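You operate a simulated robot arm through the tools that you are given. There is no shell and no other tool.

The job below is to be done with a simulated robot arm. You get a single attempt, and the scene is never put back.

## Task
Drain the clear tank and refill it to the line.
Fine: Lift the basket out first and put it back last; shut the drain. Set down upright: small mesh basket.

It is judged by the outcome, as a careful person would: the job done as asked, and still so three seconds after it is handed in. It fails if anything else is knocked over, pushed out of place, dropped, spilled or broken.

## Robot
A 7-joint arm with a two-finger parallel gripper, fixed in place. Base frame: the origin is at the foot of the arm, x ahead of it, y to its left, z up; the work surface is at about z = 868. Lengths are in mm, angles in degrees, forces in N, time in s.
Its first joint turns from -166.0 to 166.0 degrees. Payload 4.4 kg.
Tool frame: the origin (TCP) lies between the finger pads and is the grasp point; the fingertips stand 23 mm ahead of it; z points along the fingers, y is the line along which they close. The gripper opens to 94 mm. The fingers are 38 mm wide and 10 mm thick; the gripper's body (54 by 96 mm) begins 39 mm behind the TCP.
Orientation is that of the tool frame in the base frame, as a unit quaternion [x, y, z, w]. With the fingers straight down and closing along the base's y, the tool's x points along the base's -x, its y along +y and its z along -z.

## Interface
- The arm moves only by the tool apply_moves. Its argument "steps" is a list that holds one entry, the list of rows, each a list of 6 numbers: the shift along the base's x, y, z in units of 100 mm (1.0 is 100 mm), then the turn, a rotation vector about the base's x, y, z in units of 60 degrees (1.0 is 60 degrees). In form: [[[dx, dy, dz, wx, wy, wz], ...]]. A call has 1 to 20 rows; each row is the pose to reach, as a shift and turn from the pose commanded when the call began. "jaw" is the opening in per cent of the stroke, from 0 (shut) to 100 (fully open), set as the call begins (left out, the last holds). A call with a number of a shift or a turn outside -1 to 1 is refused whole. A row lasts 0.2 s, in which the tool goes at most 50 mm and 8.6 degrees; a call with a longer step from one row to the next is refused whole, and so is a gripper value outside its range. Where a pose cannot be reached the arm comes as near as it can. A force on the tool above 40 N (or 10 N above the force at the start of the call, whichever is more), or a blocked arm, ends the call early, and 0.2 s more pass. The fingers move at their own pace (about 72 mm/s each) and stop on an object; they squeeze with about 36 N. The grip force told is the motor's: it shows also when the fingers shut on nothing. Time passes only in rows, and 0.2 s behind the last, so rows that repeat a pose let the fingers close. The reply holds the time, the measured pose of the TCP, the force on the tool along the base axes, the opening and the grip force, in the units named above and with some noise, with the torque about the TCP (base axes, N m) and any sound that the robot's microphone picked up.
- Cameras (640 x 400 px; columns grow to the right, rows downward): "scene" is fixed at [221, 652.4, 1464.5]; the picture's right is [-0.13, -0.99, 0.00], its down [-0.57, 0.07, -0.82] and it looks along [0.81, -0.10, -0.57] (base axes); focal length 375 px, centre (320, 200). "wrist" rides on the gripper at [86, 16, -74] in the tool frame; the picture's right is [-0.18, 0.98, 0.00], its down [-0.58, -0.11, -0.81] and it looks along [-0.79, -0.15, 0.59] (tool axes); focal length 243 px, centre (320, 200). There is no depth. A picture from a camera that has moved, and an enlarged one, comes with that camera's place and axes in the base frame and with its lens.
- grab_frame(camera): a new picture of that camera. The clock stands still meanwhile.
- inspect(camera, box): a new picture of the part [left, top, right, bottom] of that camera's present view, enlarged. The clock stands still meanwhile.
- finish_job(): hands the job in; it is judged then, once.

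Nothing tells you positions but the pictures and the camera data. Unless the task says otherwise, let go and move clear before handing in.

The tools are called as name(argument=value, ...) on one line, values as JSON. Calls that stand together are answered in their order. apply_moves: Moves the arm, as the interface text tells. Its arguments: {"type":"object","properties":{"steps":{"type":"array"},"jaw":{"type":"number"}},"required":["steps"]} The other tools are called the same way: grab_frame (camera) takes a picture; inspect (camera, box) takes an enlarged picture of a part of a camera's view; finish_job () hands the job in.

At the start:

```text
time_s: 0.0
ee_pos: [555.6, 643.1, 1217.6]
ee_rot: [0.0, 1.0, 0.0, 0.001]
force: [-0.5, -0.3, 0.0]
torque: [-0.01, 0.0, -0.03]
grip_width: 93.8
finger_force: 0.0
```

scene: 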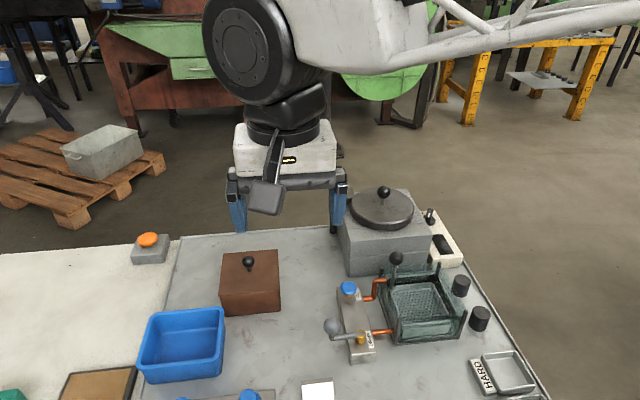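
wrist: 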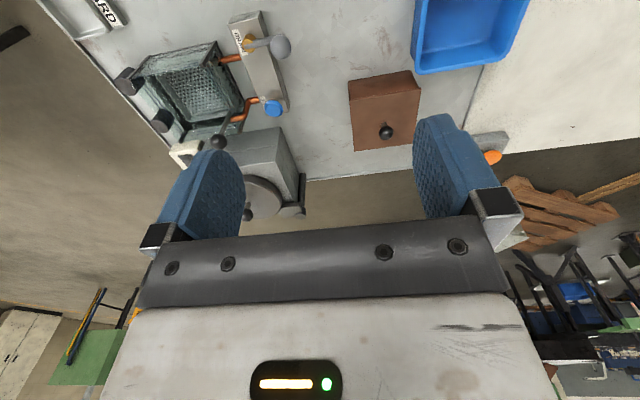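

I see a glass tank with a mesh basket inside, a valve block beside it with a blue knob and a lever, plus other items (blue bin, brown box, grey box with round lid). I'll take closer pictures before moving anything.

inspect(camera="scene", box=[320, 180, 560, 400])

inspect(camera="wrist", box=[80, 0, 320, 220])

inspect(camera="scene", box=[0, 220, 320, 400])

```text
1.82 times, centred on (440, 290) of scene
camera zoom: at [221.0, 652.4, 1464.5], right [-0.13, -0.99, 0.0], down [-0.57, 0.07, -0.82], along [0.81, -0.1, -0.57], focal length 682 px, centre (102, 36)
```

zoom: 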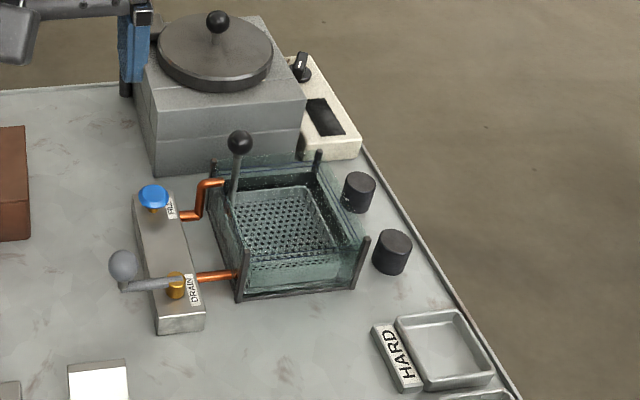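

```text
1.82 times, centred on (200, 110) of wrist
camera zoom: at [468.8, 658.8, 1292.5], right [0.18, 0.98, 0.0], down [0.58, -0.11, 0.81], along [0.79, -0.15, -0.59], focal length 441 px, centre (538, 364)
```

zoom: 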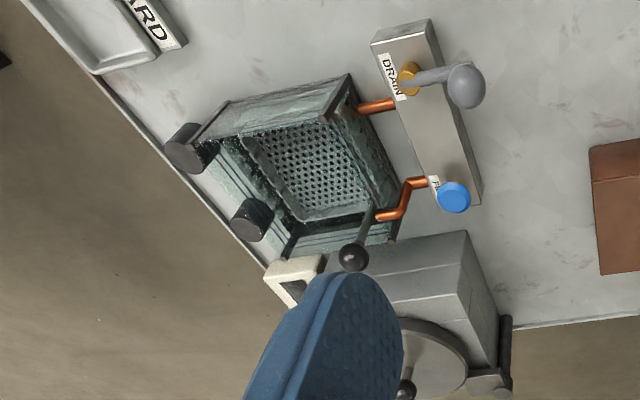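

```text
2.00 times, centred on (160, 310) of scene
camera zoom: at [221.0, 652.4, 1464.5], right [-0.13, -0.99, 0.0], down [-0.57, 0.07, -0.82], along [0.81, -0.1, -0.57], focal length 750 px, centre (640, -20)
```

zoom: 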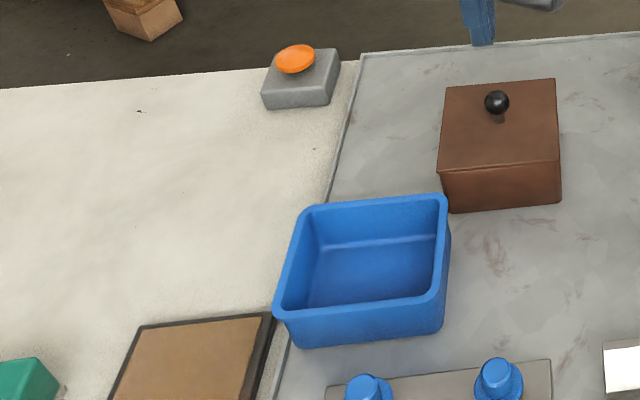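

The tank stands near (653, 412), about 115 mm square, with the basket's stem and ball grip near (672, 466, 1014). The FILL knob and DRAIN lever are on the block to its left, and I'll zoom in further on each before moving.

inspect(camera="scene", box=[380, 240, 480, 350])

inspect(camera="scene", box=[310, 270, 410, 370])

inspect(camera="scene", box=[400, 190, 500, 290])

inspect(camera="wrist", box=[120, 20, 260, 150])

inspect(camera="scene", box=[150, 320, 330, 400])

```text
3.64 times, centred on (430, 295) of scene
camera zoom: at [221.0, 652.4, 1464.5], right [-0.13, -0.99, 0.0], down [-0.57, 0.07, -0.82], along [0.81, -0.1, -0.57], focal length 1363 px, centre (-80, -146)
```

zoom: 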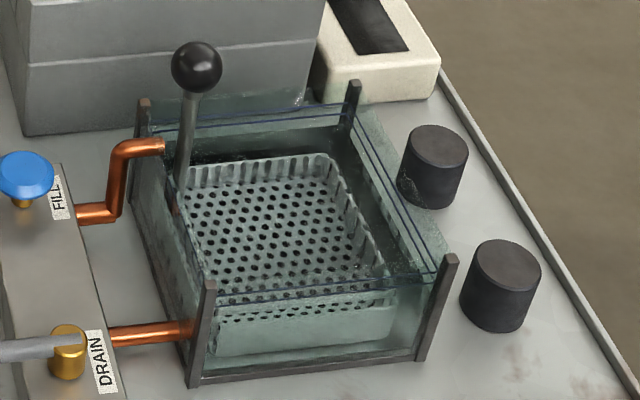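

```text
4.00 times, centred on (360, 320) of scene
camera zoom: at [221.0, 652.4, 1464.5], right [-0.13, -0.99, 0.0], down [-0.57, 0.07, -0.82], along [0.81, -0.1, -0.57], focal length 1499 px, centre (160, -280)
```

zoom: 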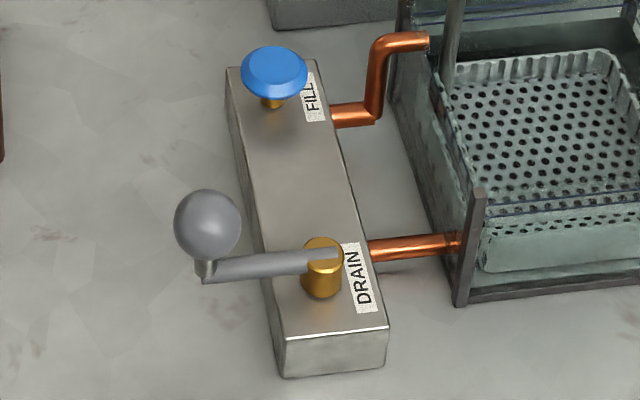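

```text
4.00 times, centred on (450, 240) of scene
camera zoom: at [221.0, 652.4, 1464.5], right [-0.13, -0.99, 0.0], down [-0.57, 0.07, -0.82], along [0.81, -0.1, -0.57], focal length 1499 px, centre (-200, 40)
```

zoom: 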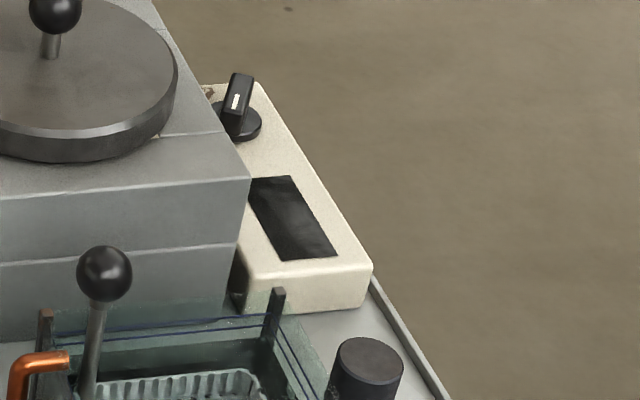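

```text
3.08 times, centred on (190, 85) of wrist
camera zoom: at [468.8, 658.8, 1292.5], right [0.18, 0.98, 0.0], down [0.58, -0.11, 0.81], along [0.79, -0.15, -0.59], focal length 746 px, centre (720, 554)
```

zoom: 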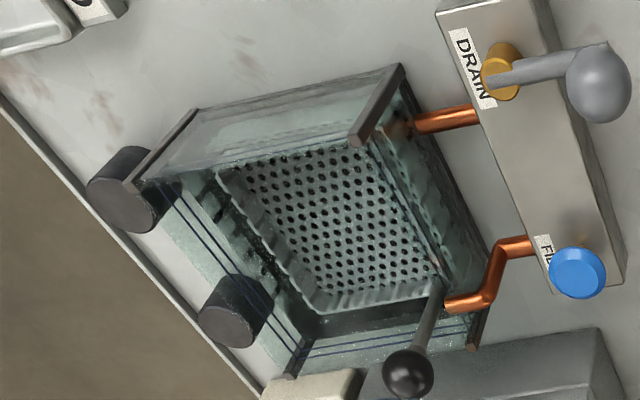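

```text
3.56 times, centred on (240, 360) of scene
camera zoom: at [221.0, 652.4, 1464.5], right [-0.13, -0.99, 0.0], down [-0.57, 0.07, -0.82], along [0.81, -0.1, -0.57], focal length 1333 px, centre (604, -369)
```

zoom: 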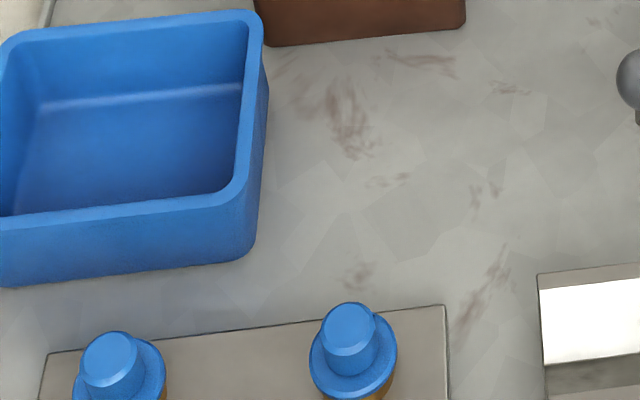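

The tank carries a blue line near its top, the basket sits inside, and the DRAIN lever points away from the tank. I'm moving the wrist camera over for a closer view of the water level and the valves.

apply_moves(steps=[[[-0.24, -0.33, 0, 0, 0, 0], [-0.47, -0.66, 0, 0, 0, 0], [-0.7, -1.0, 0, 0, 0, 0]]])

apply_moves(steps=[[[-0.05, -0.4, 0, 0, 0, 0], [-0.1, -0.75, 0, 0, 0, 0], [-0.1, -1.0, 0, 0, 0, 0], [-0.1, -1.0, 0, 0, 0, 0]]])

grab_frame(camera="wrist")

grab_frame(camera="scene")

```text
time_s: 0.8
ee_pos: [485.8, 542.7, 1215.9]
ee_rot: [0.0, 1.0, 0.001, 0.0]
force: [-0.2, 0.5, -0.6]
torque: [0.01, -0.03, -0.03]
grip_width: 94.0
finger_force: 0.0
```

```text
time_s: 1.8
ee_pos: [476.0, 441.6, 1217.2]
ee_rot: [0.0, 1.0, -0.001, 0.0]
force: [-0.4, 1.3, 0.1]
torque: [0.04, 0.03, 0.01]
grip_width: 93.7
finger_force: 0.3
```

```text
taken
camera wrist: at [388.0, 458.6, 1292.0], right [0.18, 0.98, 0.0], down [0.58, -0.11, 0.81], along [0.79, -0.15, -0.59], focal length 243 px, centre (320, 200)
```

wrist: 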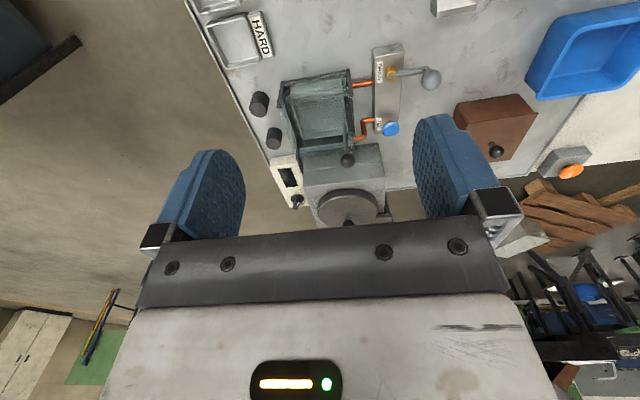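

```text
taken
```

scene: 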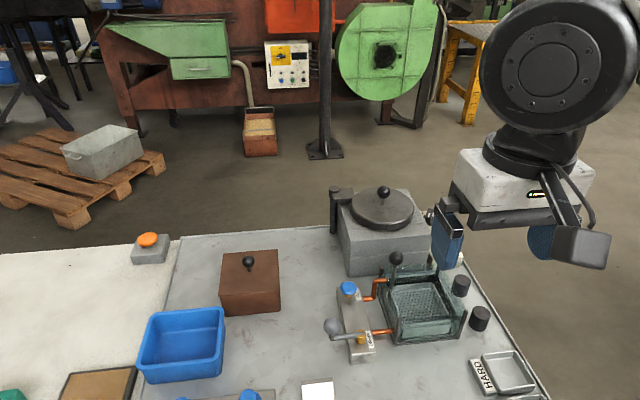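

inspect(camera="wrist", box=[265, 55, 365, 175])

inspect(camera="wrist", box=[340, 35, 450, 150])

inspect(camera="wrist", box=[200, 0, 500, 60])

inspect(camera="scene", box=[320, 170, 440, 280])

```text
3.33 times, centred on (315, 115) of wrist
camera zoom: at [388.0, 458.6, 1292.0], right [0.18, 0.98, 0.0], down [0.58, -0.11, 0.81], along [0.79, -0.15, -0.59], focal length 809 px, centre (337, 483)
```

zoom: 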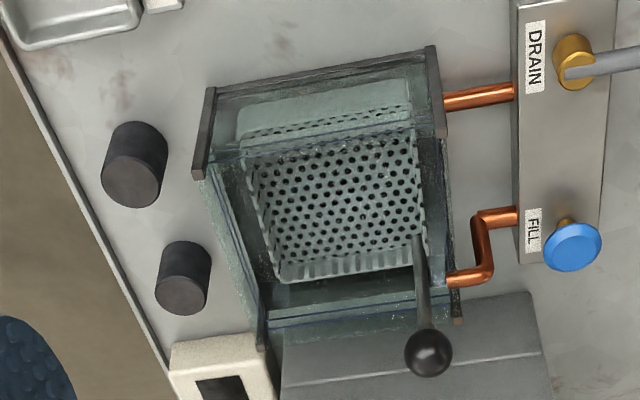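

```text
3.48 times, centred on (395, 92) of wrist
camera zoom: at [388.0, 458.6, 1292.0], right [0.18, 0.98, 0.0], down [0.58, -0.11, 0.81], along [0.79, -0.15, -0.59], focal length 844 px, centre (59, 574)
```

zoom: 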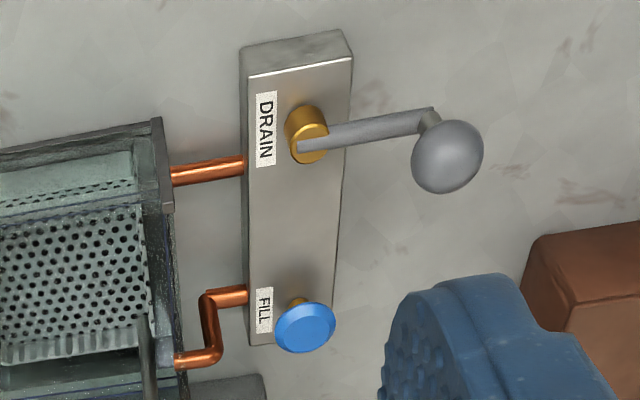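

```text
2.13 times, centred on (350, 30) of wrist
camera zoom: at [388.0, 458.6, 1292.0], right [0.18, 0.98, 0.0], down [0.58, -0.11, 0.81], along [0.79, -0.15, -0.59], focal length 518 px, centre (256, 563)
```

zoom: 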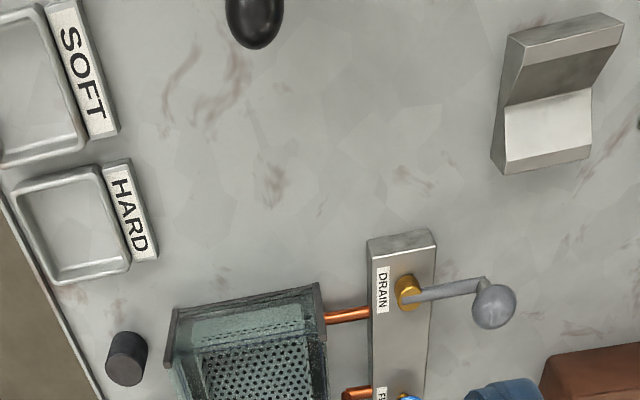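

```text
3.64 times, centred on (380, 225) of scene
camera zoom: at [221.0, 652.4, 1464.5], right [-0.13, -0.99, 0.0], down [-0.57, 0.07, -0.82], along [0.81, -0.1, -0.57], focal length 1363 px, centre (102, 109)
```

zoom: 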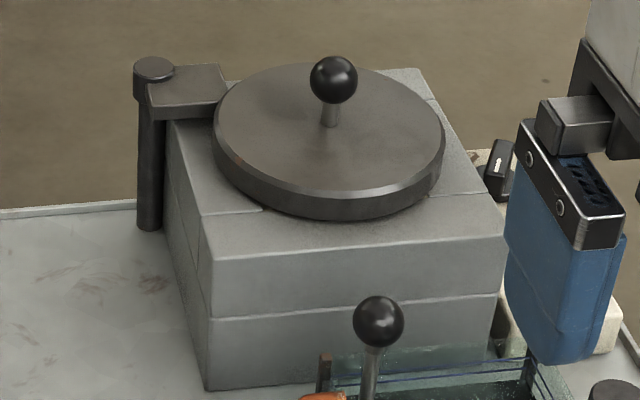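

inspect(camera="scene", box=[395, 275, 445, 345])

inspect(camera="scene", box=[425, 255, 475, 305])

inspect(camera="wrist", box=[280, 65, 350, 115])

inspect(camera="wrist", box=[280, 105, 370, 165])

```text
5.71 times, centred on (420, 310) of scene
camera zoom: at [221.0, 652.4, 1464.5], right [-0.13, -0.99, 0.0], down [-0.57, 0.07, -0.82], along [0.81, -0.1, -0.57], focal length 2142 px, centre (-251, -429)
```

zoom: 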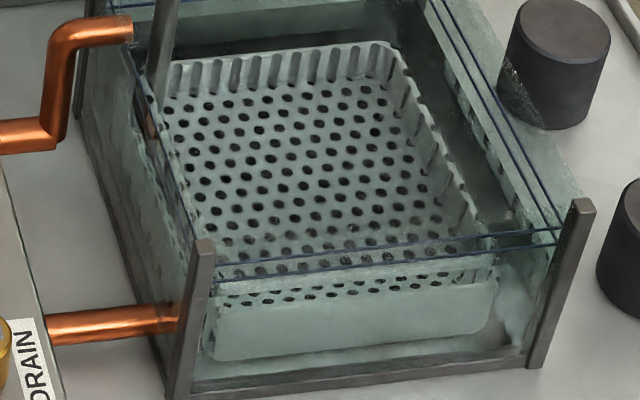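

```text
8.00 times, centred on (450, 280) of scene
camera zoom: at [221.0, 652.4, 1464.5], right [-0.13, -0.99, 0.0], down [-0.57, 0.07, -0.82], along [0.81, -0.1, -0.57], focal length 2999 px, centre (-720, -440)
```

zoom: 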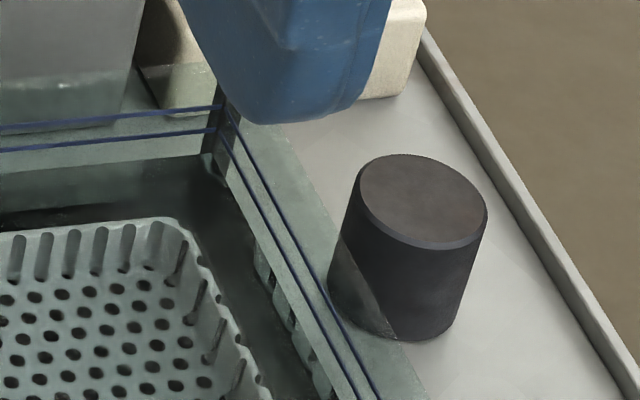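

```text
8.00 times, centred on (315, 90) of wrist
camera zoom: at [388.0, 458.6, 1292.0], right [0.18, 0.98, 0.0], down [0.58, -0.11, 0.81], along [0.79, -0.15, -0.59], focal length 1941 px, centre (360, 1080)
```

zoom: 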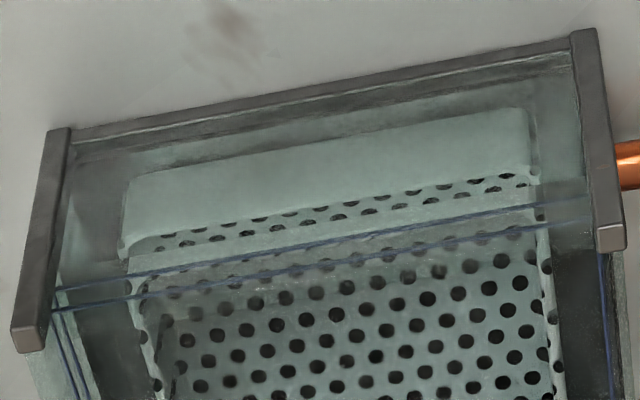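

```text
6.67 times, centred on (325, 135) of wrist
camera zoom: at [388.0, 458.6, 1292.0], right [0.18, 0.98, 0.0], down [0.58, -0.11, 0.81], along [0.79, -0.15, -0.59], focal length 1618 px, centre (287, 633)
```

zoom: 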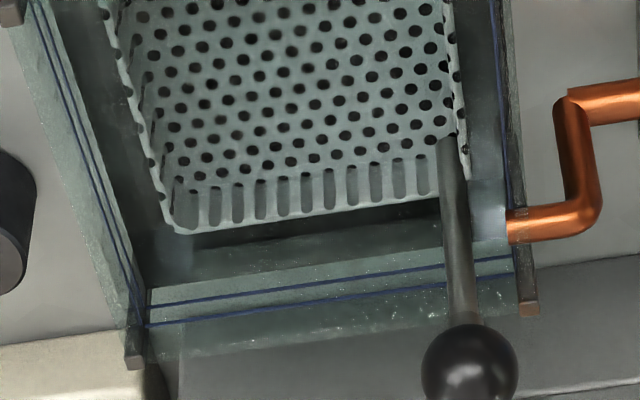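

Triangulating the pictures puts the tank at x 595–710, y 352–469 with its rim near z 952 and the blue line near z 932. The basket's ball is near (694, 451, 988), the drain hub near (600, 534) and the FILL knob near (697, 536, 919). I'll lower the camera in front of the tank to read the water level.

apply_moves(steps=[[[0.0, 0, -0.3, 0, 0, 0], [0.0, -0.1, -0.6, 0, 0, 0], [0.0, -0.2, -1.0, 0, 0, 0], [0.0, -0.2, -1.0, 0, 0, 0]]])

grab_frame(camera="wrist")

grab_frame(camera="scene")

```text
time_s: 2.8
ee_pos: [474.8, 422.9, 1117.5]
ee_rot: [0.0, 1.0, -0.001, 0.0]
force: [-0.5, -1.4, 0.0]
torque: [0.01, 0.01, -0.04]
grip_width: 94.1
finger_force: 0.1
```

```text
taken
camera wrist: at [387.8, 439.6, 1191.6], right [0.18, 0.98, 0.0], down [0.58, -0.11, 0.81], along [0.79, -0.15, -0.59], focal length 243 px, centre (320, 200)
```

wrist: 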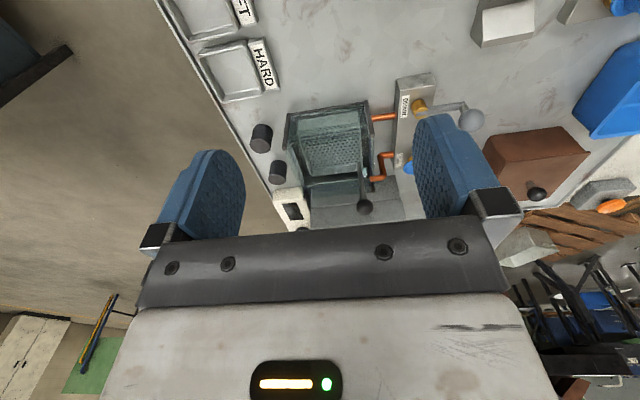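

```text
taken
```

scene: 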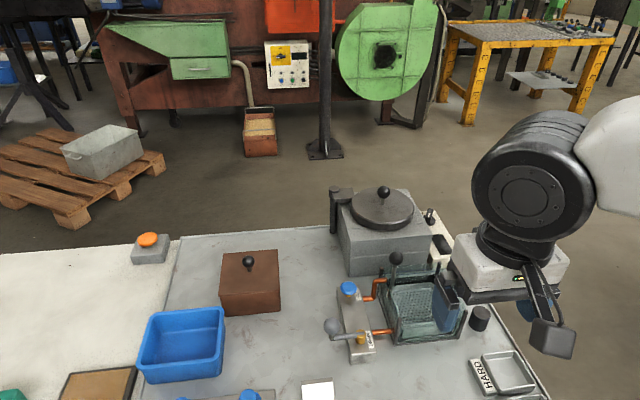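

inspect(camera="wrist", box=[275, 95, 385, 215])

inspect(camera="wrist", box=[230, 0, 640, 130])

inspect(camera="wrist", box=[290, 100, 370, 150])

```text
3.33 times, centred on (330, 155) of wrist
camera zoom: at [387.8, 439.6, 1191.6], right [0.18, 0.98, 0.0], down [0.58, -0.11, 0.81], along [0.79, -0.15, -0.59], focal length 809 px, centre (287, 350)
```

zoom: 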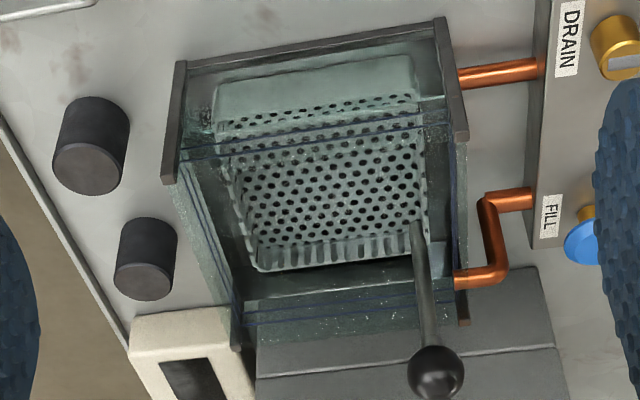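

```text
1.56 times, centred on (435, 65) of wrist
camera zoom: at [387.8, 439.6, 1191.6], right [0.18, 0.98, 0.0], down [0.58, -0.11, 0.81], along [0.79, -0.15, -0.59], focal length 379 px, centre (140, 411)
```

zoom: 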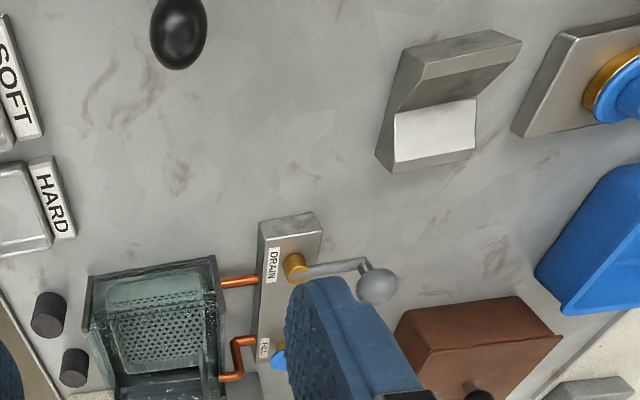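

```text
8.00 times, centred on (330, 125) of wrist
camera zoom: at [387.8, 439.6, 1191.6], right [0.18, 0.98, 0.0], down [0.58, -0.11, 0.81], along [0.79, -0.15, -0.59], focal length 1941 px, centre (240, 800)
```

zoom: 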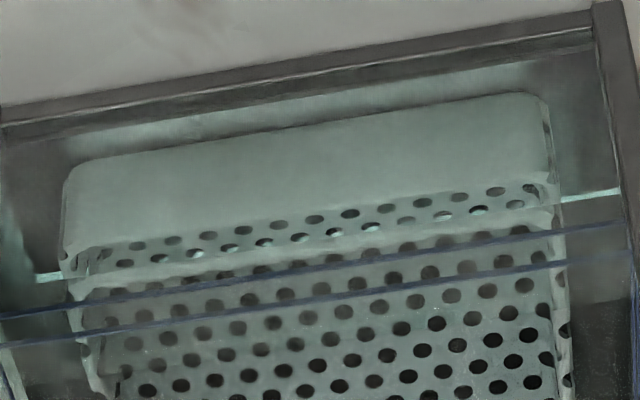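

The water surface shows as a bright line at about z 917, roughly 14 mm below the blue line, so the drain seems shut at present. Next I'll check where the basket's stem attaches, because that decides the grasp.

inspect(camera="wrist", box=[335, 150, 385, 220])

inspect(camera="scene", box=[375, 245, 425, 315])

inspect(camera="scene", box=[390, 290, 450, 350])

```text
5.71 times, centred on (360, 185) of wrist
camera zoom: at [387.8, 439.6, 1191.6], right [0.18, 0.98, 0.0], down [0.58, -0.11, 0.81], along [0.79, -0.15, -0.59], focal length 1386 px, centre (91, 286)
```

zoom: 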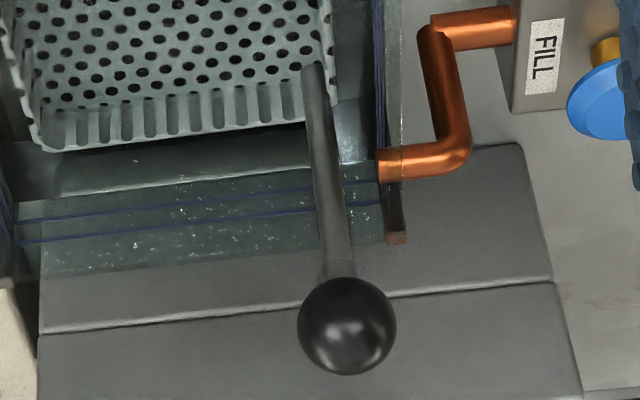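

```text
5.71 times, centred on (400, 280) of scene
camera zoom: at [221.0, 652.4, 1464.5], right [-0.13, -0.99, 0.0], down [-0.57, 0.07, -0.82], along [0.81, -0.1, -0.57], focal length 2142 px, centre (-137, -257)
```

zoom: 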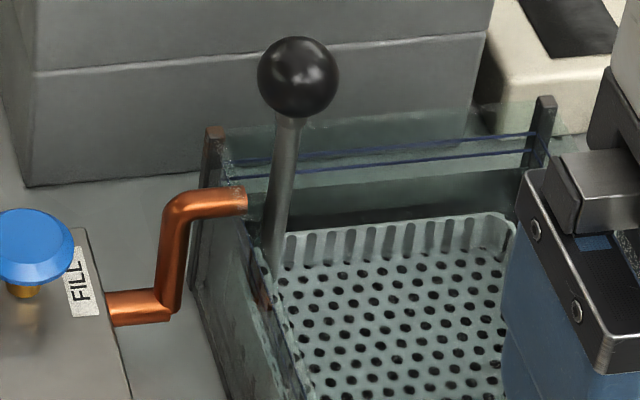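

```text
6.67 times, centred on (420, 320) of scene
camera zoom: at [221.0, 652.4, 1464.5], right [-0.13, -0.99, 0.0], down [-0.57, 0.07, -0.82], along [0.81, -0.1, -0.57], focal length 2499 px, centre (-347, -600)
```

zoom: 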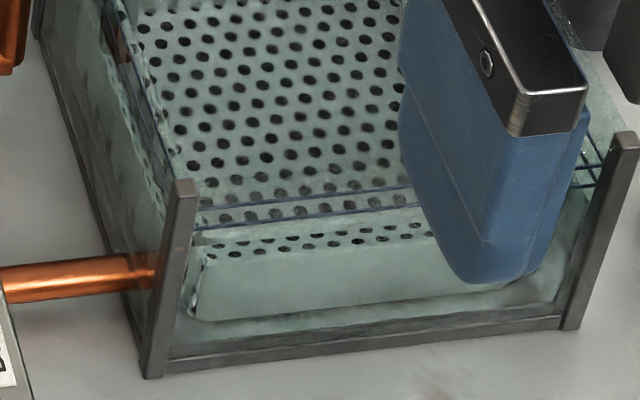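

The basket's ball is about 25 mm across at (694, 451, 987), and its stem rises from the basket's back-left corner. I'll turn the gripper 45° so it closes along the line from the stem to the basket's middle. That way the basket shouldn't swing in the grip.

apply_moves(steps=[[[0.15, 0.02, 0.02, 0, 0, -0.125], [0.3, 0.05, 0.05, 0, 0, -0.25], [0.45, 0.08, 0.07, 0, 0, -0.375], [0.6, 0.1, 0.1, 0, 0, -0.5], [0.75, 0.12, 0.12, 0, 0, -0.625], [0.9, 0.14, 0.12, 0, 0, -0.75], [0.9, 0.14, 0.12, 0, 0, -0.75]]])

grab_frame(camera="wrist")

grab_frame(camera="scene")

```text
time_s: 4.4
ee_pos: [566.0, 436.3, 1131.1]
ee_rot: [0.383, 0.924, 0.0, 0.0]
force: [0.3, 0.4, 0.1]
torque: [0.03, -0.04, -0.02]
grip_width: 93.9
finger_force: 0.1
```

```text
taken
camera wrist: at [515.0, 509.0, 1204.2], right [0.83, 0.56, 0.0], down [0.33, -0.49, 0.81], along [0.45, -0.67, -0.59], focal length 243 px, centre (320, 200)
```

wrist: 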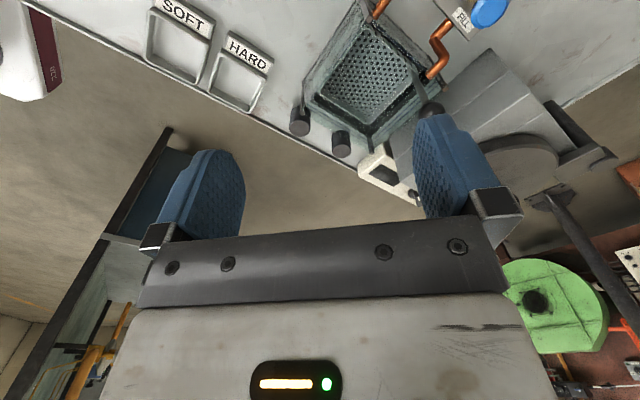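

```text
taken
```

scene: 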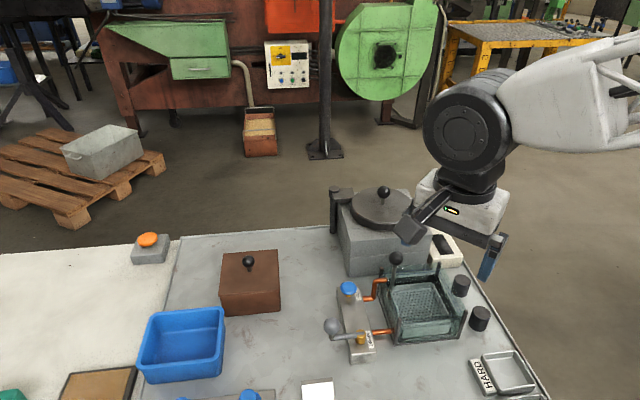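

inspect(camera="wrist", box=[300, 0, 460, 140])

inspect(camera="wrist", box=[390, 50, 460, 120])

```text
2.86 times, centred on (380, 70) of wrist
camera zoom: at [515.0, 509.0, 1204.2], right [0.83, 0.56, 0.0], down [0.33, -0.49, 0.81], along [0.45, -0.67, -0.59], focal length 693 px, centre (149, 571)
```

zoom: 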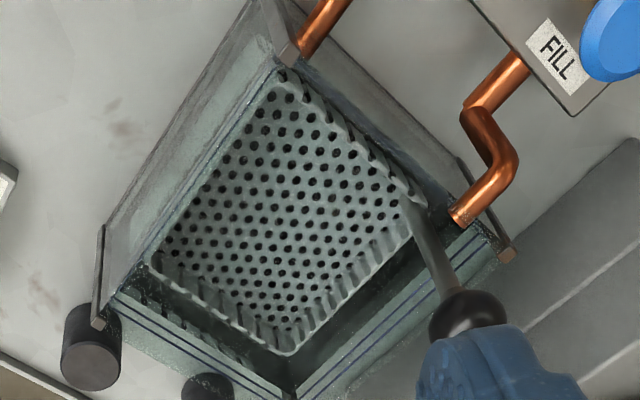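

```text
5.71 times, centred on (425, 85) of wrist
camera zoom: at [515.0, 509.0, 1204.2], right [0.83, 0.56, 0.0], down [0.33, -0.49, 0.81], along [0.45, -0.67, -0.59], focal length 1386 px, centre (-280, 857)
```

zoom: 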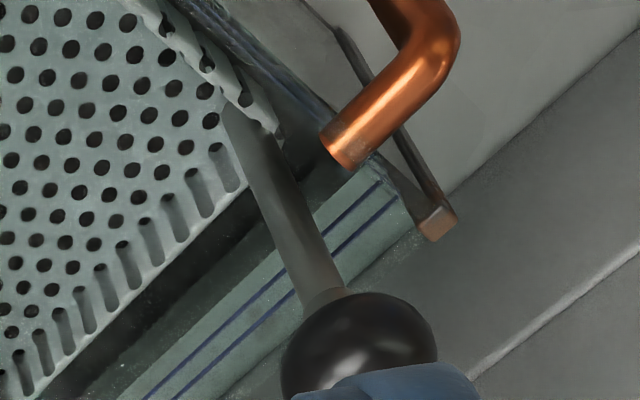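

The stem sits at the basket's back-left corner, and the new view confirms the ball at (694, 451, 987). I'm moving over it and coming down to just above the ball to check alignment.

apply_moves(steps=[[[0.35, 0.05, 0, 0, 0, 0], [0.7, 0.1, 0, 0, 0, 0], [1.0, 0.139, 0, 0, 0, 0], [1.0, 0.139, 0, 0, 0, 0]]], jaw=75)

apply_moves(steps=[[[0.284, 0, 0, 0, 0, 0], [0.284, 0, -0.3, 0, 0, 0], [0.284, 0, -0.6, 0, 0, 0], [0.284, 0, -0.9, 0, 0, 0], [0.284, 0, -0.9, 0, 0, 0]]])

grab_frame(camera="wrist")

inspect(camera="scene", box=[340, 180, 500, 340])

```text
time_s: 5.4
ee_pos: [665.4, 450.1, 1128.6]
ee_rot: [0.383, 0.924, 0.0, 0.0]
force: [0.6, 0.0, 0.2]
torque: [0.03, -0.04, 0.02]
grip_width: 70.5
finger_force: 0.0
```

```text
time_s: 6.6
ee_pos: [693.3, 450.0, 1040.5]
ee_rot: [0.383, 0.924, -0.001, 0.001]
force: [-0.3, -0.1, 0.5]
torque: [0.01, 0.03, 0.03]
grip_width: 70.7
finger_force: 0.1
```

```text
taken
camera wrist: at [643.0, 522.6, 1114.1], right [0.83, 0.56, 0.0], down [0.33, -0.49, 0.81], along [0.46, -0.67, -0.59], focal length 243 px, centre (320, 200)
```

wrist: 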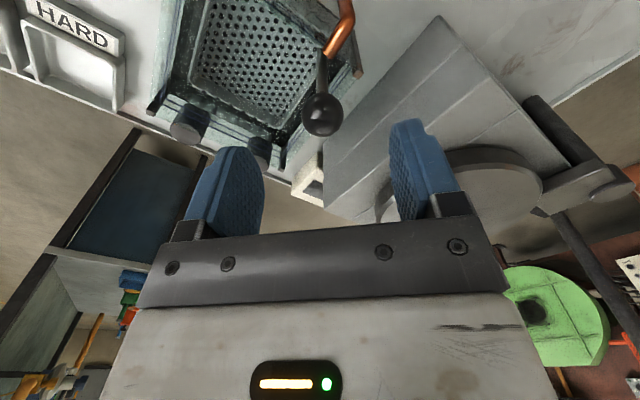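

```text
2.50 times, centred on (420, 260) of scene
camera zoom: at [221.0, 652.4, 1464.5], right [-0.13, -0.99, 0.0], down [-0.57, 0.07, -0.82], along [0.81, -0.1, -0.57], focal length 937 px, centre (70, 50)
```

zoom: 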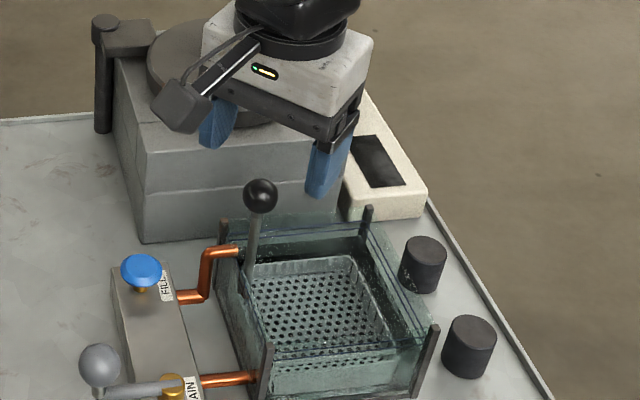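

The ball lines up between the fingers, within about 1 mm of where I took it to be. I'm lowering to grip height and closing.

apply_moves(steps=[[[0, 0.01, -0.2, 0, 0, 0], [0, 0.01, -0.4, 0, 0, 0], [0, 0.01, -0.52, 0, 0, 0], [0, 0.01, -0.52, 0, 0, 0]]])

grab_frame(camera="wrist")

inspect(camera="scene", box=[340, 180, 500, 340])

```text
time_s: 7.6
ee_pos: [692.2, 452.8, 988.3]
ee_rot: [0.383, 0.924, 0.0, 0.0]
force: [-0.1, -0.1, 0.0]
torque: [0.01, 0.01, 0.0]
grip_width: 70.3
finger_force: 0.0
```

```text
taken
camera wrist: at [642.7, 525.2, 1062.4], right [0.83, 0.56, 0.0], down [0.33, -0.49, 0.81], along [0.46, -0.67, -0.59], focal length 243 px, centre (320, 200)
```

wrist: 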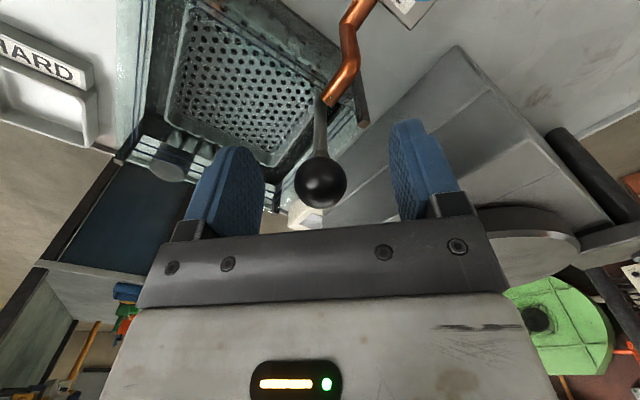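

```text
2.50 times, centred on (420, 260) of scene
camera zoom: at [221.0, 652.4, 1464.5], right [-0.13, -0.99, 0.0], down [-0.57, 0.07, -0.82], along [0.81, -0.1, -0.57], focal length 937 px, centre (70, 50)
```

zoom: 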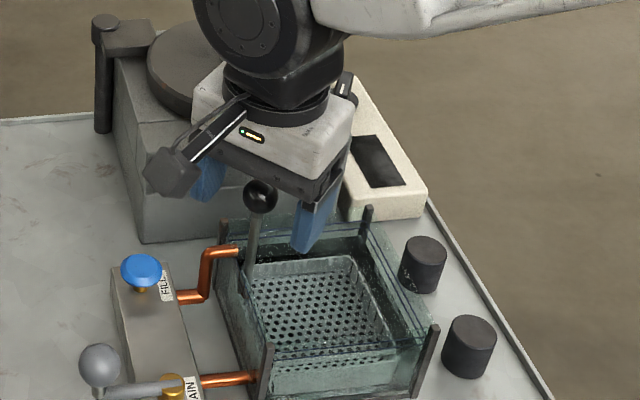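

apply_moves(steps=[[[0, 0, 0, 0, 0, 0], [0, 0, 0, 0, 0, 0], [0, 0, 0, 0, 0, 0], [0, 0, 0, 0, 0, 0]]], jaw=0)

grab_frame(camera="wrist")

inspect(camera="scene", box=[340, 180, 500, 340])

```text
time_s: 8.6
ee_pos: [692.3, 451.7, 987.0]
ee_rot: [0.383, 0.924, 0.0, 0.0]
force: [-0.7, 0.3, 0.2]
torque: [0.01, -0.02, 0.03]
grip_width: 25.1
finger_force: 35.9
```

```text
taken
camera wrist: at [642.7, 525.2, 1062.5], right [0.83, 0.56, 0.0], down [0.33, -0.49, 0.81], along [0.46, -0.67, -0.59], focal length 243 px, centre (320, 200)
```

wrist: 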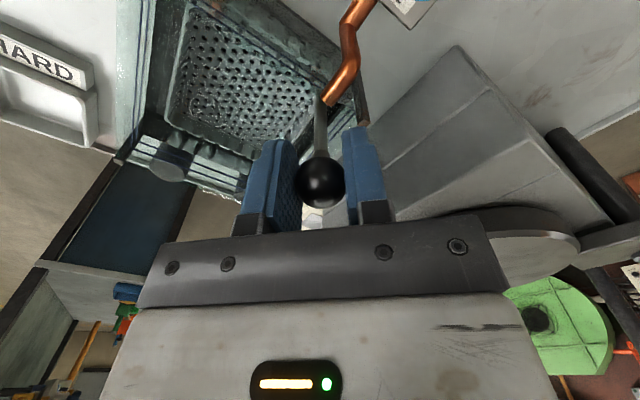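

```text
2.50 times, centred on (420, 260) of scene
camera zoom: at [221.0, 652.4, 1464.5], right [-0.13, -0.99, 0.0], down [-0.57, 0.07, -0.82], along [0.81, -0.1, -0.57], focal length 937 px, centre (70, 50)
```

zoom: 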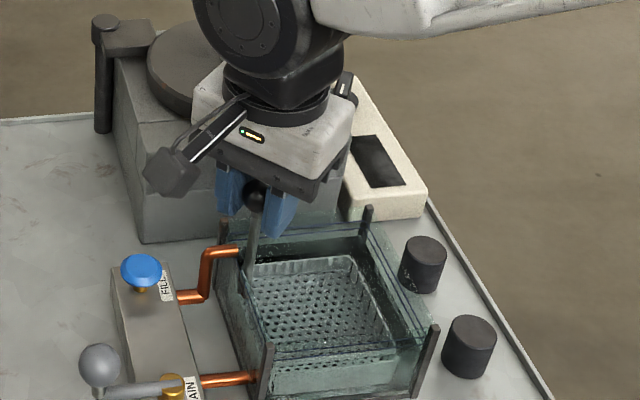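

The ball is gripped at 25 mm with full force. I'm lifting slowly and watching whether the basket stays level.

apply_moves(steps=[[[0, 0, 0.05, 0, 0, 0], [0, 0, 0.12, 0, 0, 0], [0, 0, 0.2, 0, 0, 0], [0, 0, 0.2, 0, 0, 0]]])

grab_frame(camera="wrist")

inspect(camera="scene", box=[340, 180, 500, 340])

```text
time_s: 9.6
ee_pos: [693.1, 451.3, 1008.3]
ee_rot: [0.383, 0.924, 0.0, 0.0]
force: [0.1, -0.2, -1.6]
torque: [0.07, -0.01, -0.01]
grip_width: 24.7
finger_force: 36.3
```

```text
taken
camera wrist: at [643.4, 524.4, 1082.4], right [0.83, 0.56, 0.0], down [0.33, -0.49, 0.81], along [0.46, -0.67, -0.59], focal length 243 px, centre (320, 200)
```

wrist: 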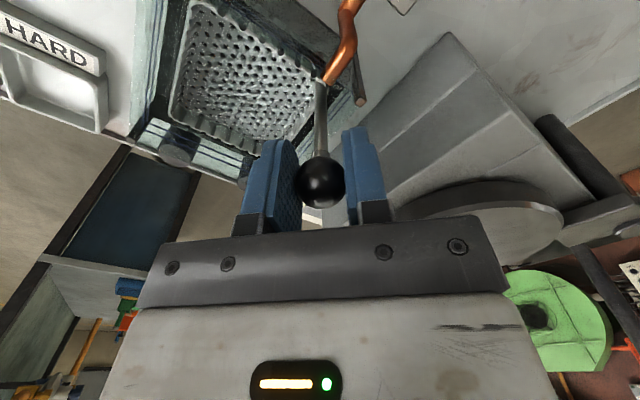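

```text
2.50 times, centred on (420, 260) of scene
camera zoom: at [221.0, 652.4, 1464.5], right [-0.13, -0.99, 0.0], down [-0.57, 0.07, -0.82], along [0.81, -0.1, -0.57], focal length 937 px, centre (70, 50)
```

zoom: 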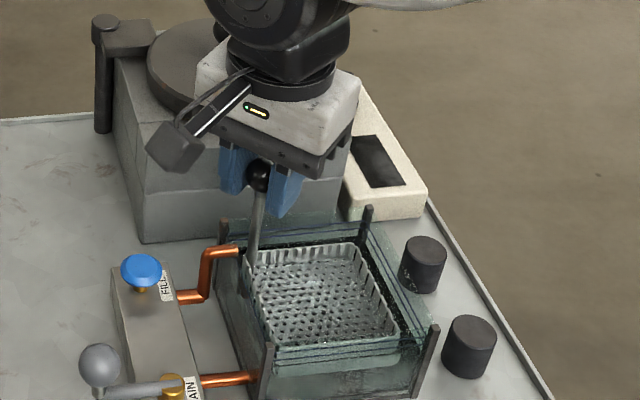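

The basket is light (about 1.6 N) and rises level. I'm continuing straight up until it clears the rim.

apply_moves(steps=[[[0, 0, 0.15, 0, 0, 0], [0, 0, 0.3, 0, 0, 0], [0, 0, 0.45, 0, 0, 0], [0, 0, 0.6, 0, 0, 0], [0, 0, 0.8, 0, 0, 0], [0, 0, 1.0, 0, 0, 0], [0, 0, 1.0, 0, 0, 0]]])

grab_frame(camera="wrist")

grab_frame(camera="scene")

inspect(camera="scene", box=[340, 180, 500, 360])

```text
time_s: 11.2
ee_pos: [694.7, 451.9, 1108.6]
ee_rot: [0.383, 0.924, 0.0, 0.0]
force: [0.5, 0.0, -1.0]
torque: [0.05, -0.06, -0.02]
grip_width: 24.7
finger_force: 36.4
```

```text
taken
camera wrist: at [644.3, 525.1, 1183.3], right [0.83, 0.56, 0.0], down [0.33, -0.49, 0.81], along [0.46, -0.67, -0.59], focal length 243 px, centre (320, 200)
```

wrist: 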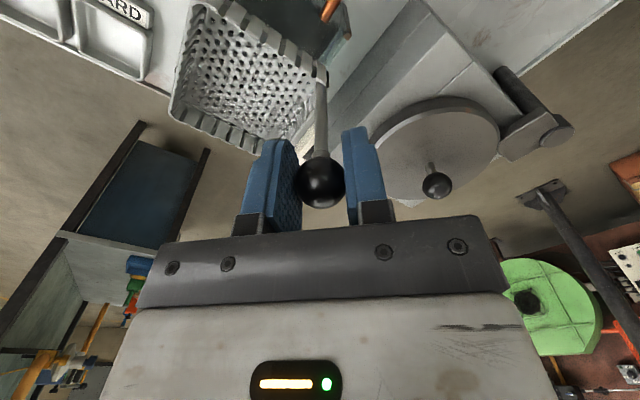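

```text
taken
```

scene: 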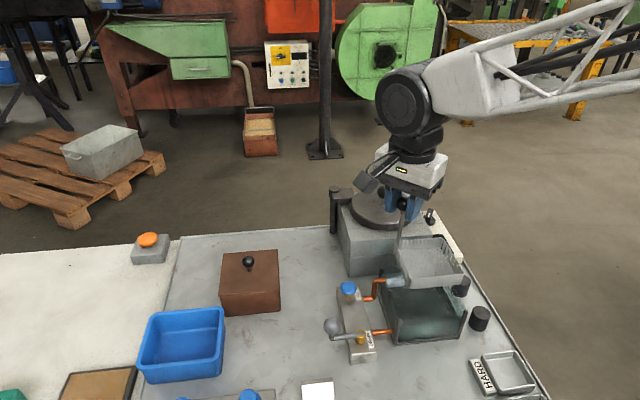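

```text
2.22 times, centred on (420, 270) of scene
camera zoom: at [221.0, 652.4, 1464.5], right [-0.13, -0.99, 0.0], down [-0.57, 0.07, -0.82], along [0.81, -0.1, -0.57], focal length 833 px, centre (98, 44)
```

zoom: 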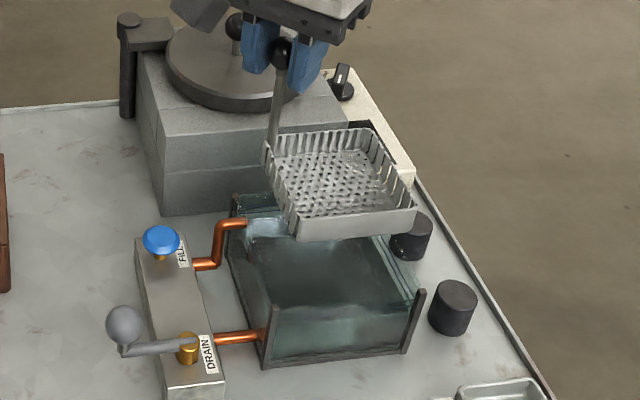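

The basket is out, level, with its bottom well above the rim. I'm carrying it forward to the clear bench area in front of the tank (basket centre about (527, 430)), away from the HARD tray and the black oval.

apply_moves(steps=[[[-0.15, 0.03, 0, 0, 0, 0], [-0.35, 0.07, 0, 0, 0, 0], [-0.55, 0.11, 0, 0, 0, 0], [-0.75, 0.15, 0, 0, 0, 0], [-0.95, 0.19, 0, 0, 0, 0], [-1.0, 0.19, 0, 0, 0, 0], [-1.0, 0.19, 0, 0, 0, 0]]])

apply_moves(steps=[[[-0.15, 0, 0, 0, 0, 0], [-0.25, 0, 0, 0, 0, 0], [-0.25, 0, -0.15, 0, 0, 0], [-0.25, 0, -0.35, 0, 0, 0], [-0.25, 0, -0.5, 0, 0, 0], [-0.25, 0, -0.5, 0, 0, 0]]])

grab_frame(camera="scene")

inspect(camera="scene", box=[340, 260, 540, 400])

grab_frame(camera="wrist")

```text
time_s: 12.8
ee_pos: [594.1, 470.9, 1107.1]
ee_rot: [0.383, 0.924, 0.0, 0.0]
force: [-0.2, 1.0, -1.5]
torque: [0.08, 0.0, 0.0]
grip_width: 24.6
finger_force: 35.9
```

```text
time_s: 14.2
ee_pos: [570.7, 470.6, 1056.3]
ee_rot: [0.382, 0.924, 0.0, 0.0]
force: [0.0, 0.2, -1.0]
torque: [0.05, -0.04, -0.01]
grip_width: 24.8
finger_force: 35.8
```

```text
taken
```

scene: 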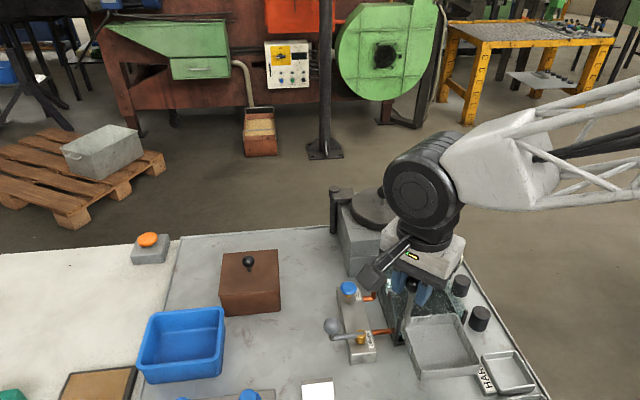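

```text
2.86 times, centred on (440, 330) of scene
camera zoom: at [221.0, 652.4, 1464.5], right [-0.13, -0.99, 0.0], down [-0.57, 0.07, -0.82], along [0.81, -0.1, -0.57], focal length 1071 px, centre (-23, -171)
```

zoom: 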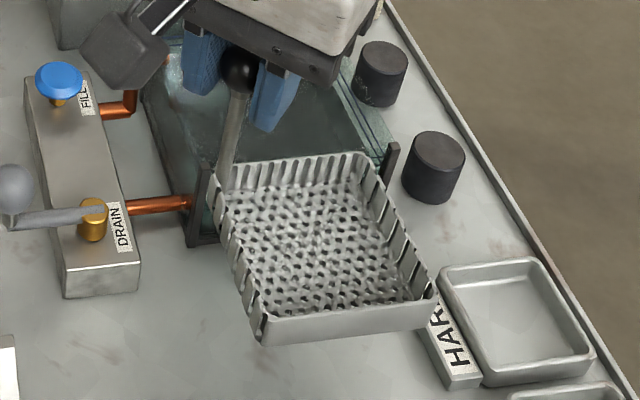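

```text
taken
camera wrist: at [520.1, 543.4, 1131.7], right [0.83, 0.56, 0.0], down [0.33, -0.49, 0.81], along [0.46, -0.67, -0.59], focal length 243 px, centre (320, 200)
```

wrist: 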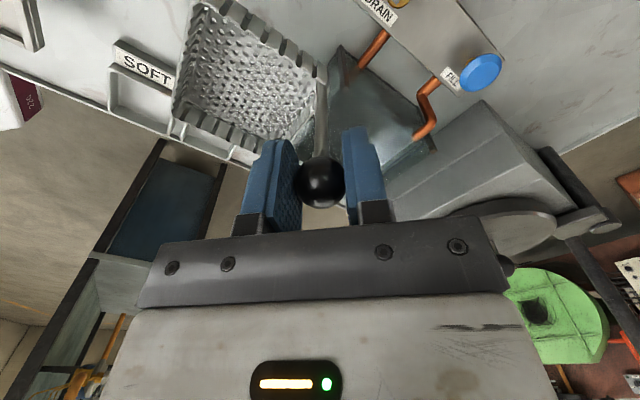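

The basket hangs level over clear bench. I'm lowering it gently, with small steps near the surface.

apply_moves(steps=[[[-0.04, 0, -0.15, 0, 0, 0], [-0.08, 0, -0.3, 0, 0, 0], [-0.08, 0, -0.45, 0, 0, 0], [-0.08, 0, -0.55, 0, 0, 0], [-0.08, 0, -0.62, 0, 0, 0], [-0.08, 0, -0.66, 0, 0, 0], [-0.08, 0, -0.68, 0, 0, 0], [-0.08, 0, -0.68, 0, 0, 0]]])

inspect(camera="scene", box=[340, 260, 540, 400])

```text
time_s: 16.0
ee_pos: [561.8, 469.4, 989.0]
ee_rot: [0.383, 0.924, 0.0, 0.0]
force: [-0.3, -0.4, -1.5]
torque: [0.06, -0.05, 0.0]
grip_width: 24.7
finger_force: 36.1
```

```text
2.86 times, centred on (440, 330) of scene
camera zoom: at [221.0, 652.4, 1464.5], right [-0.13, -0.99, 0.0], down [-0.57, 0.07, -0.82], along [0.81, -0.1, -0.57], focal length 1071 px, centre (-23, -171)
```

zoom: 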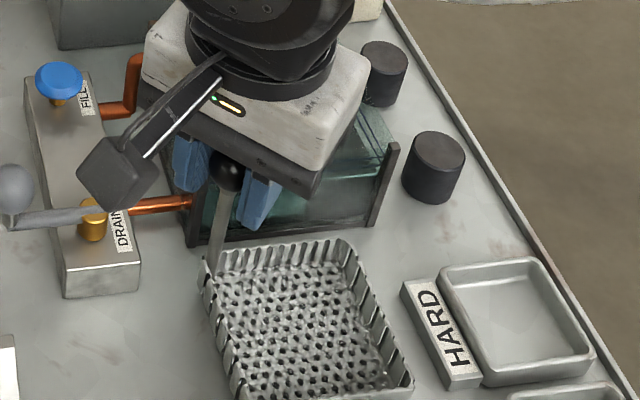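

apply_moves(steps=[[[0, 0, -0.02, 0, 0, 0], [0, 0, -0.04, 0, 0, 0], [0, 0, -0.05, 0, 0, 0], [0, 0, -0.05, 0, 0, 0]]])

inspect(camera="scene", box=[400, 300, 500, 400])

```text
time_s: 17.0
ee_pos: [560.7, 469.6, 983.3]
ee_rot: [0.383, 0.924, 0.0, -0.001]
force: [0.1, 0.0, -1.3]
torque: [0.07, -0.04, -0.01]
grip_width: 24.9
finger_force: 36.2
```

```text
4.00 times, centred on (450, 350) of scene
camera zoom: at [221.0, 652.4, 1464.5], right [-0.13, -0.99, 0.0], down [-0.57, 0.07, -0.82], along [0.81, -0.1, -0.57], focal length 1499 px, centre (-200, -400)
```

zoom: 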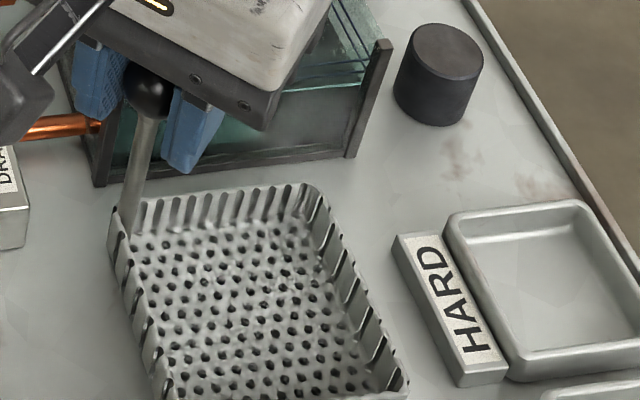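

apply_moves(steps=[[[0, 0, -0.015, 0, 0, 0], [0, 0, -0.03, 0, 0, 0], [0, 0, -0.03, 0, 0, 0]]])

apply_moves(steps=[[[0, 0, -0.015, 0, 0, 0], [0, 0, -0.02, 0, 0, 0], [0, 0, -0.02, 0, 0, 0]]])

```text
time_s: 17.8
ee_pos: [560.9, 470.5, 981.5]
ee_rot: [0.383, 0.924, 0.0, 0.001]
force: [1.0, 0.6, 1.3]
torque: [-0.07, 0.13, 0.01]
grip_width: 24.7
finger_force: 35.9
```

```text
time_s: 18.6
ee_pos: [561.8, 471.0, 980.6]
ee_rot: [0.383, 0.924, 0.001, 0.001]
force: [0.8, 6.8, 24.3]
torque: [0.0, -0.05, 0.04]
grip_width: 24.8
finger_force: 36.2
```

The basket touched down and is now pressed slightly onto the bench. I'll back off 2 mm to relieve it, check, and then release.

apply_moves(steps=[[[0, 0, 0.015, 0, 0, 0], [0, 0, 0.018, 0, 0, 0], [0, 0, 0.018, 0, 0, 0]]])

inspect(camera="scene", box=[400, 300, 500, 400])

grab_frame(camera="wrist")

```text
time_s: 19.4
ee_pos: [560.8, 470.3, 980.1]
ee_rot: [0.383, 0.924, -0.001, 0.0]
force: [0.0, 2.4, 9.1]
torque: [-0.02, 0.01, 0.03]
grip_width: 24.6
finger_force: 36.1
```

```text
4.00 times, centred on (450, 350) of scene
camera zoom: at [221.0, 652.4, 1464.5], right [-0.13, -0.99, 0.0], down [-0.57, 0.07, -0.82], along [0.81, -0.1, -0.57], focal length 1499 px, centre (-200, -400)
```

zoom: 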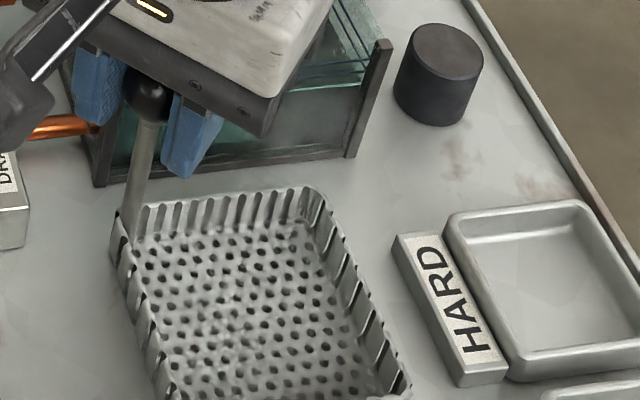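

```text
taken
camera wrist: at [510.9, 542.8, 1055.2], right [0.83, 0.56, 0.0], down [0.33, -0.49, 0.81], along [0.45, -0.67, -0.59], focal length 243 px, centre (320, 200)
```

wrist: 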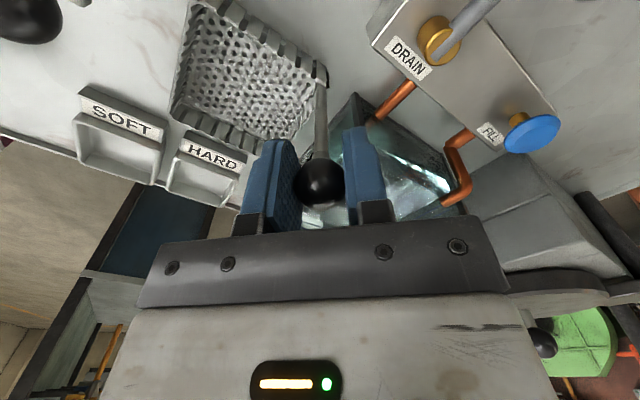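

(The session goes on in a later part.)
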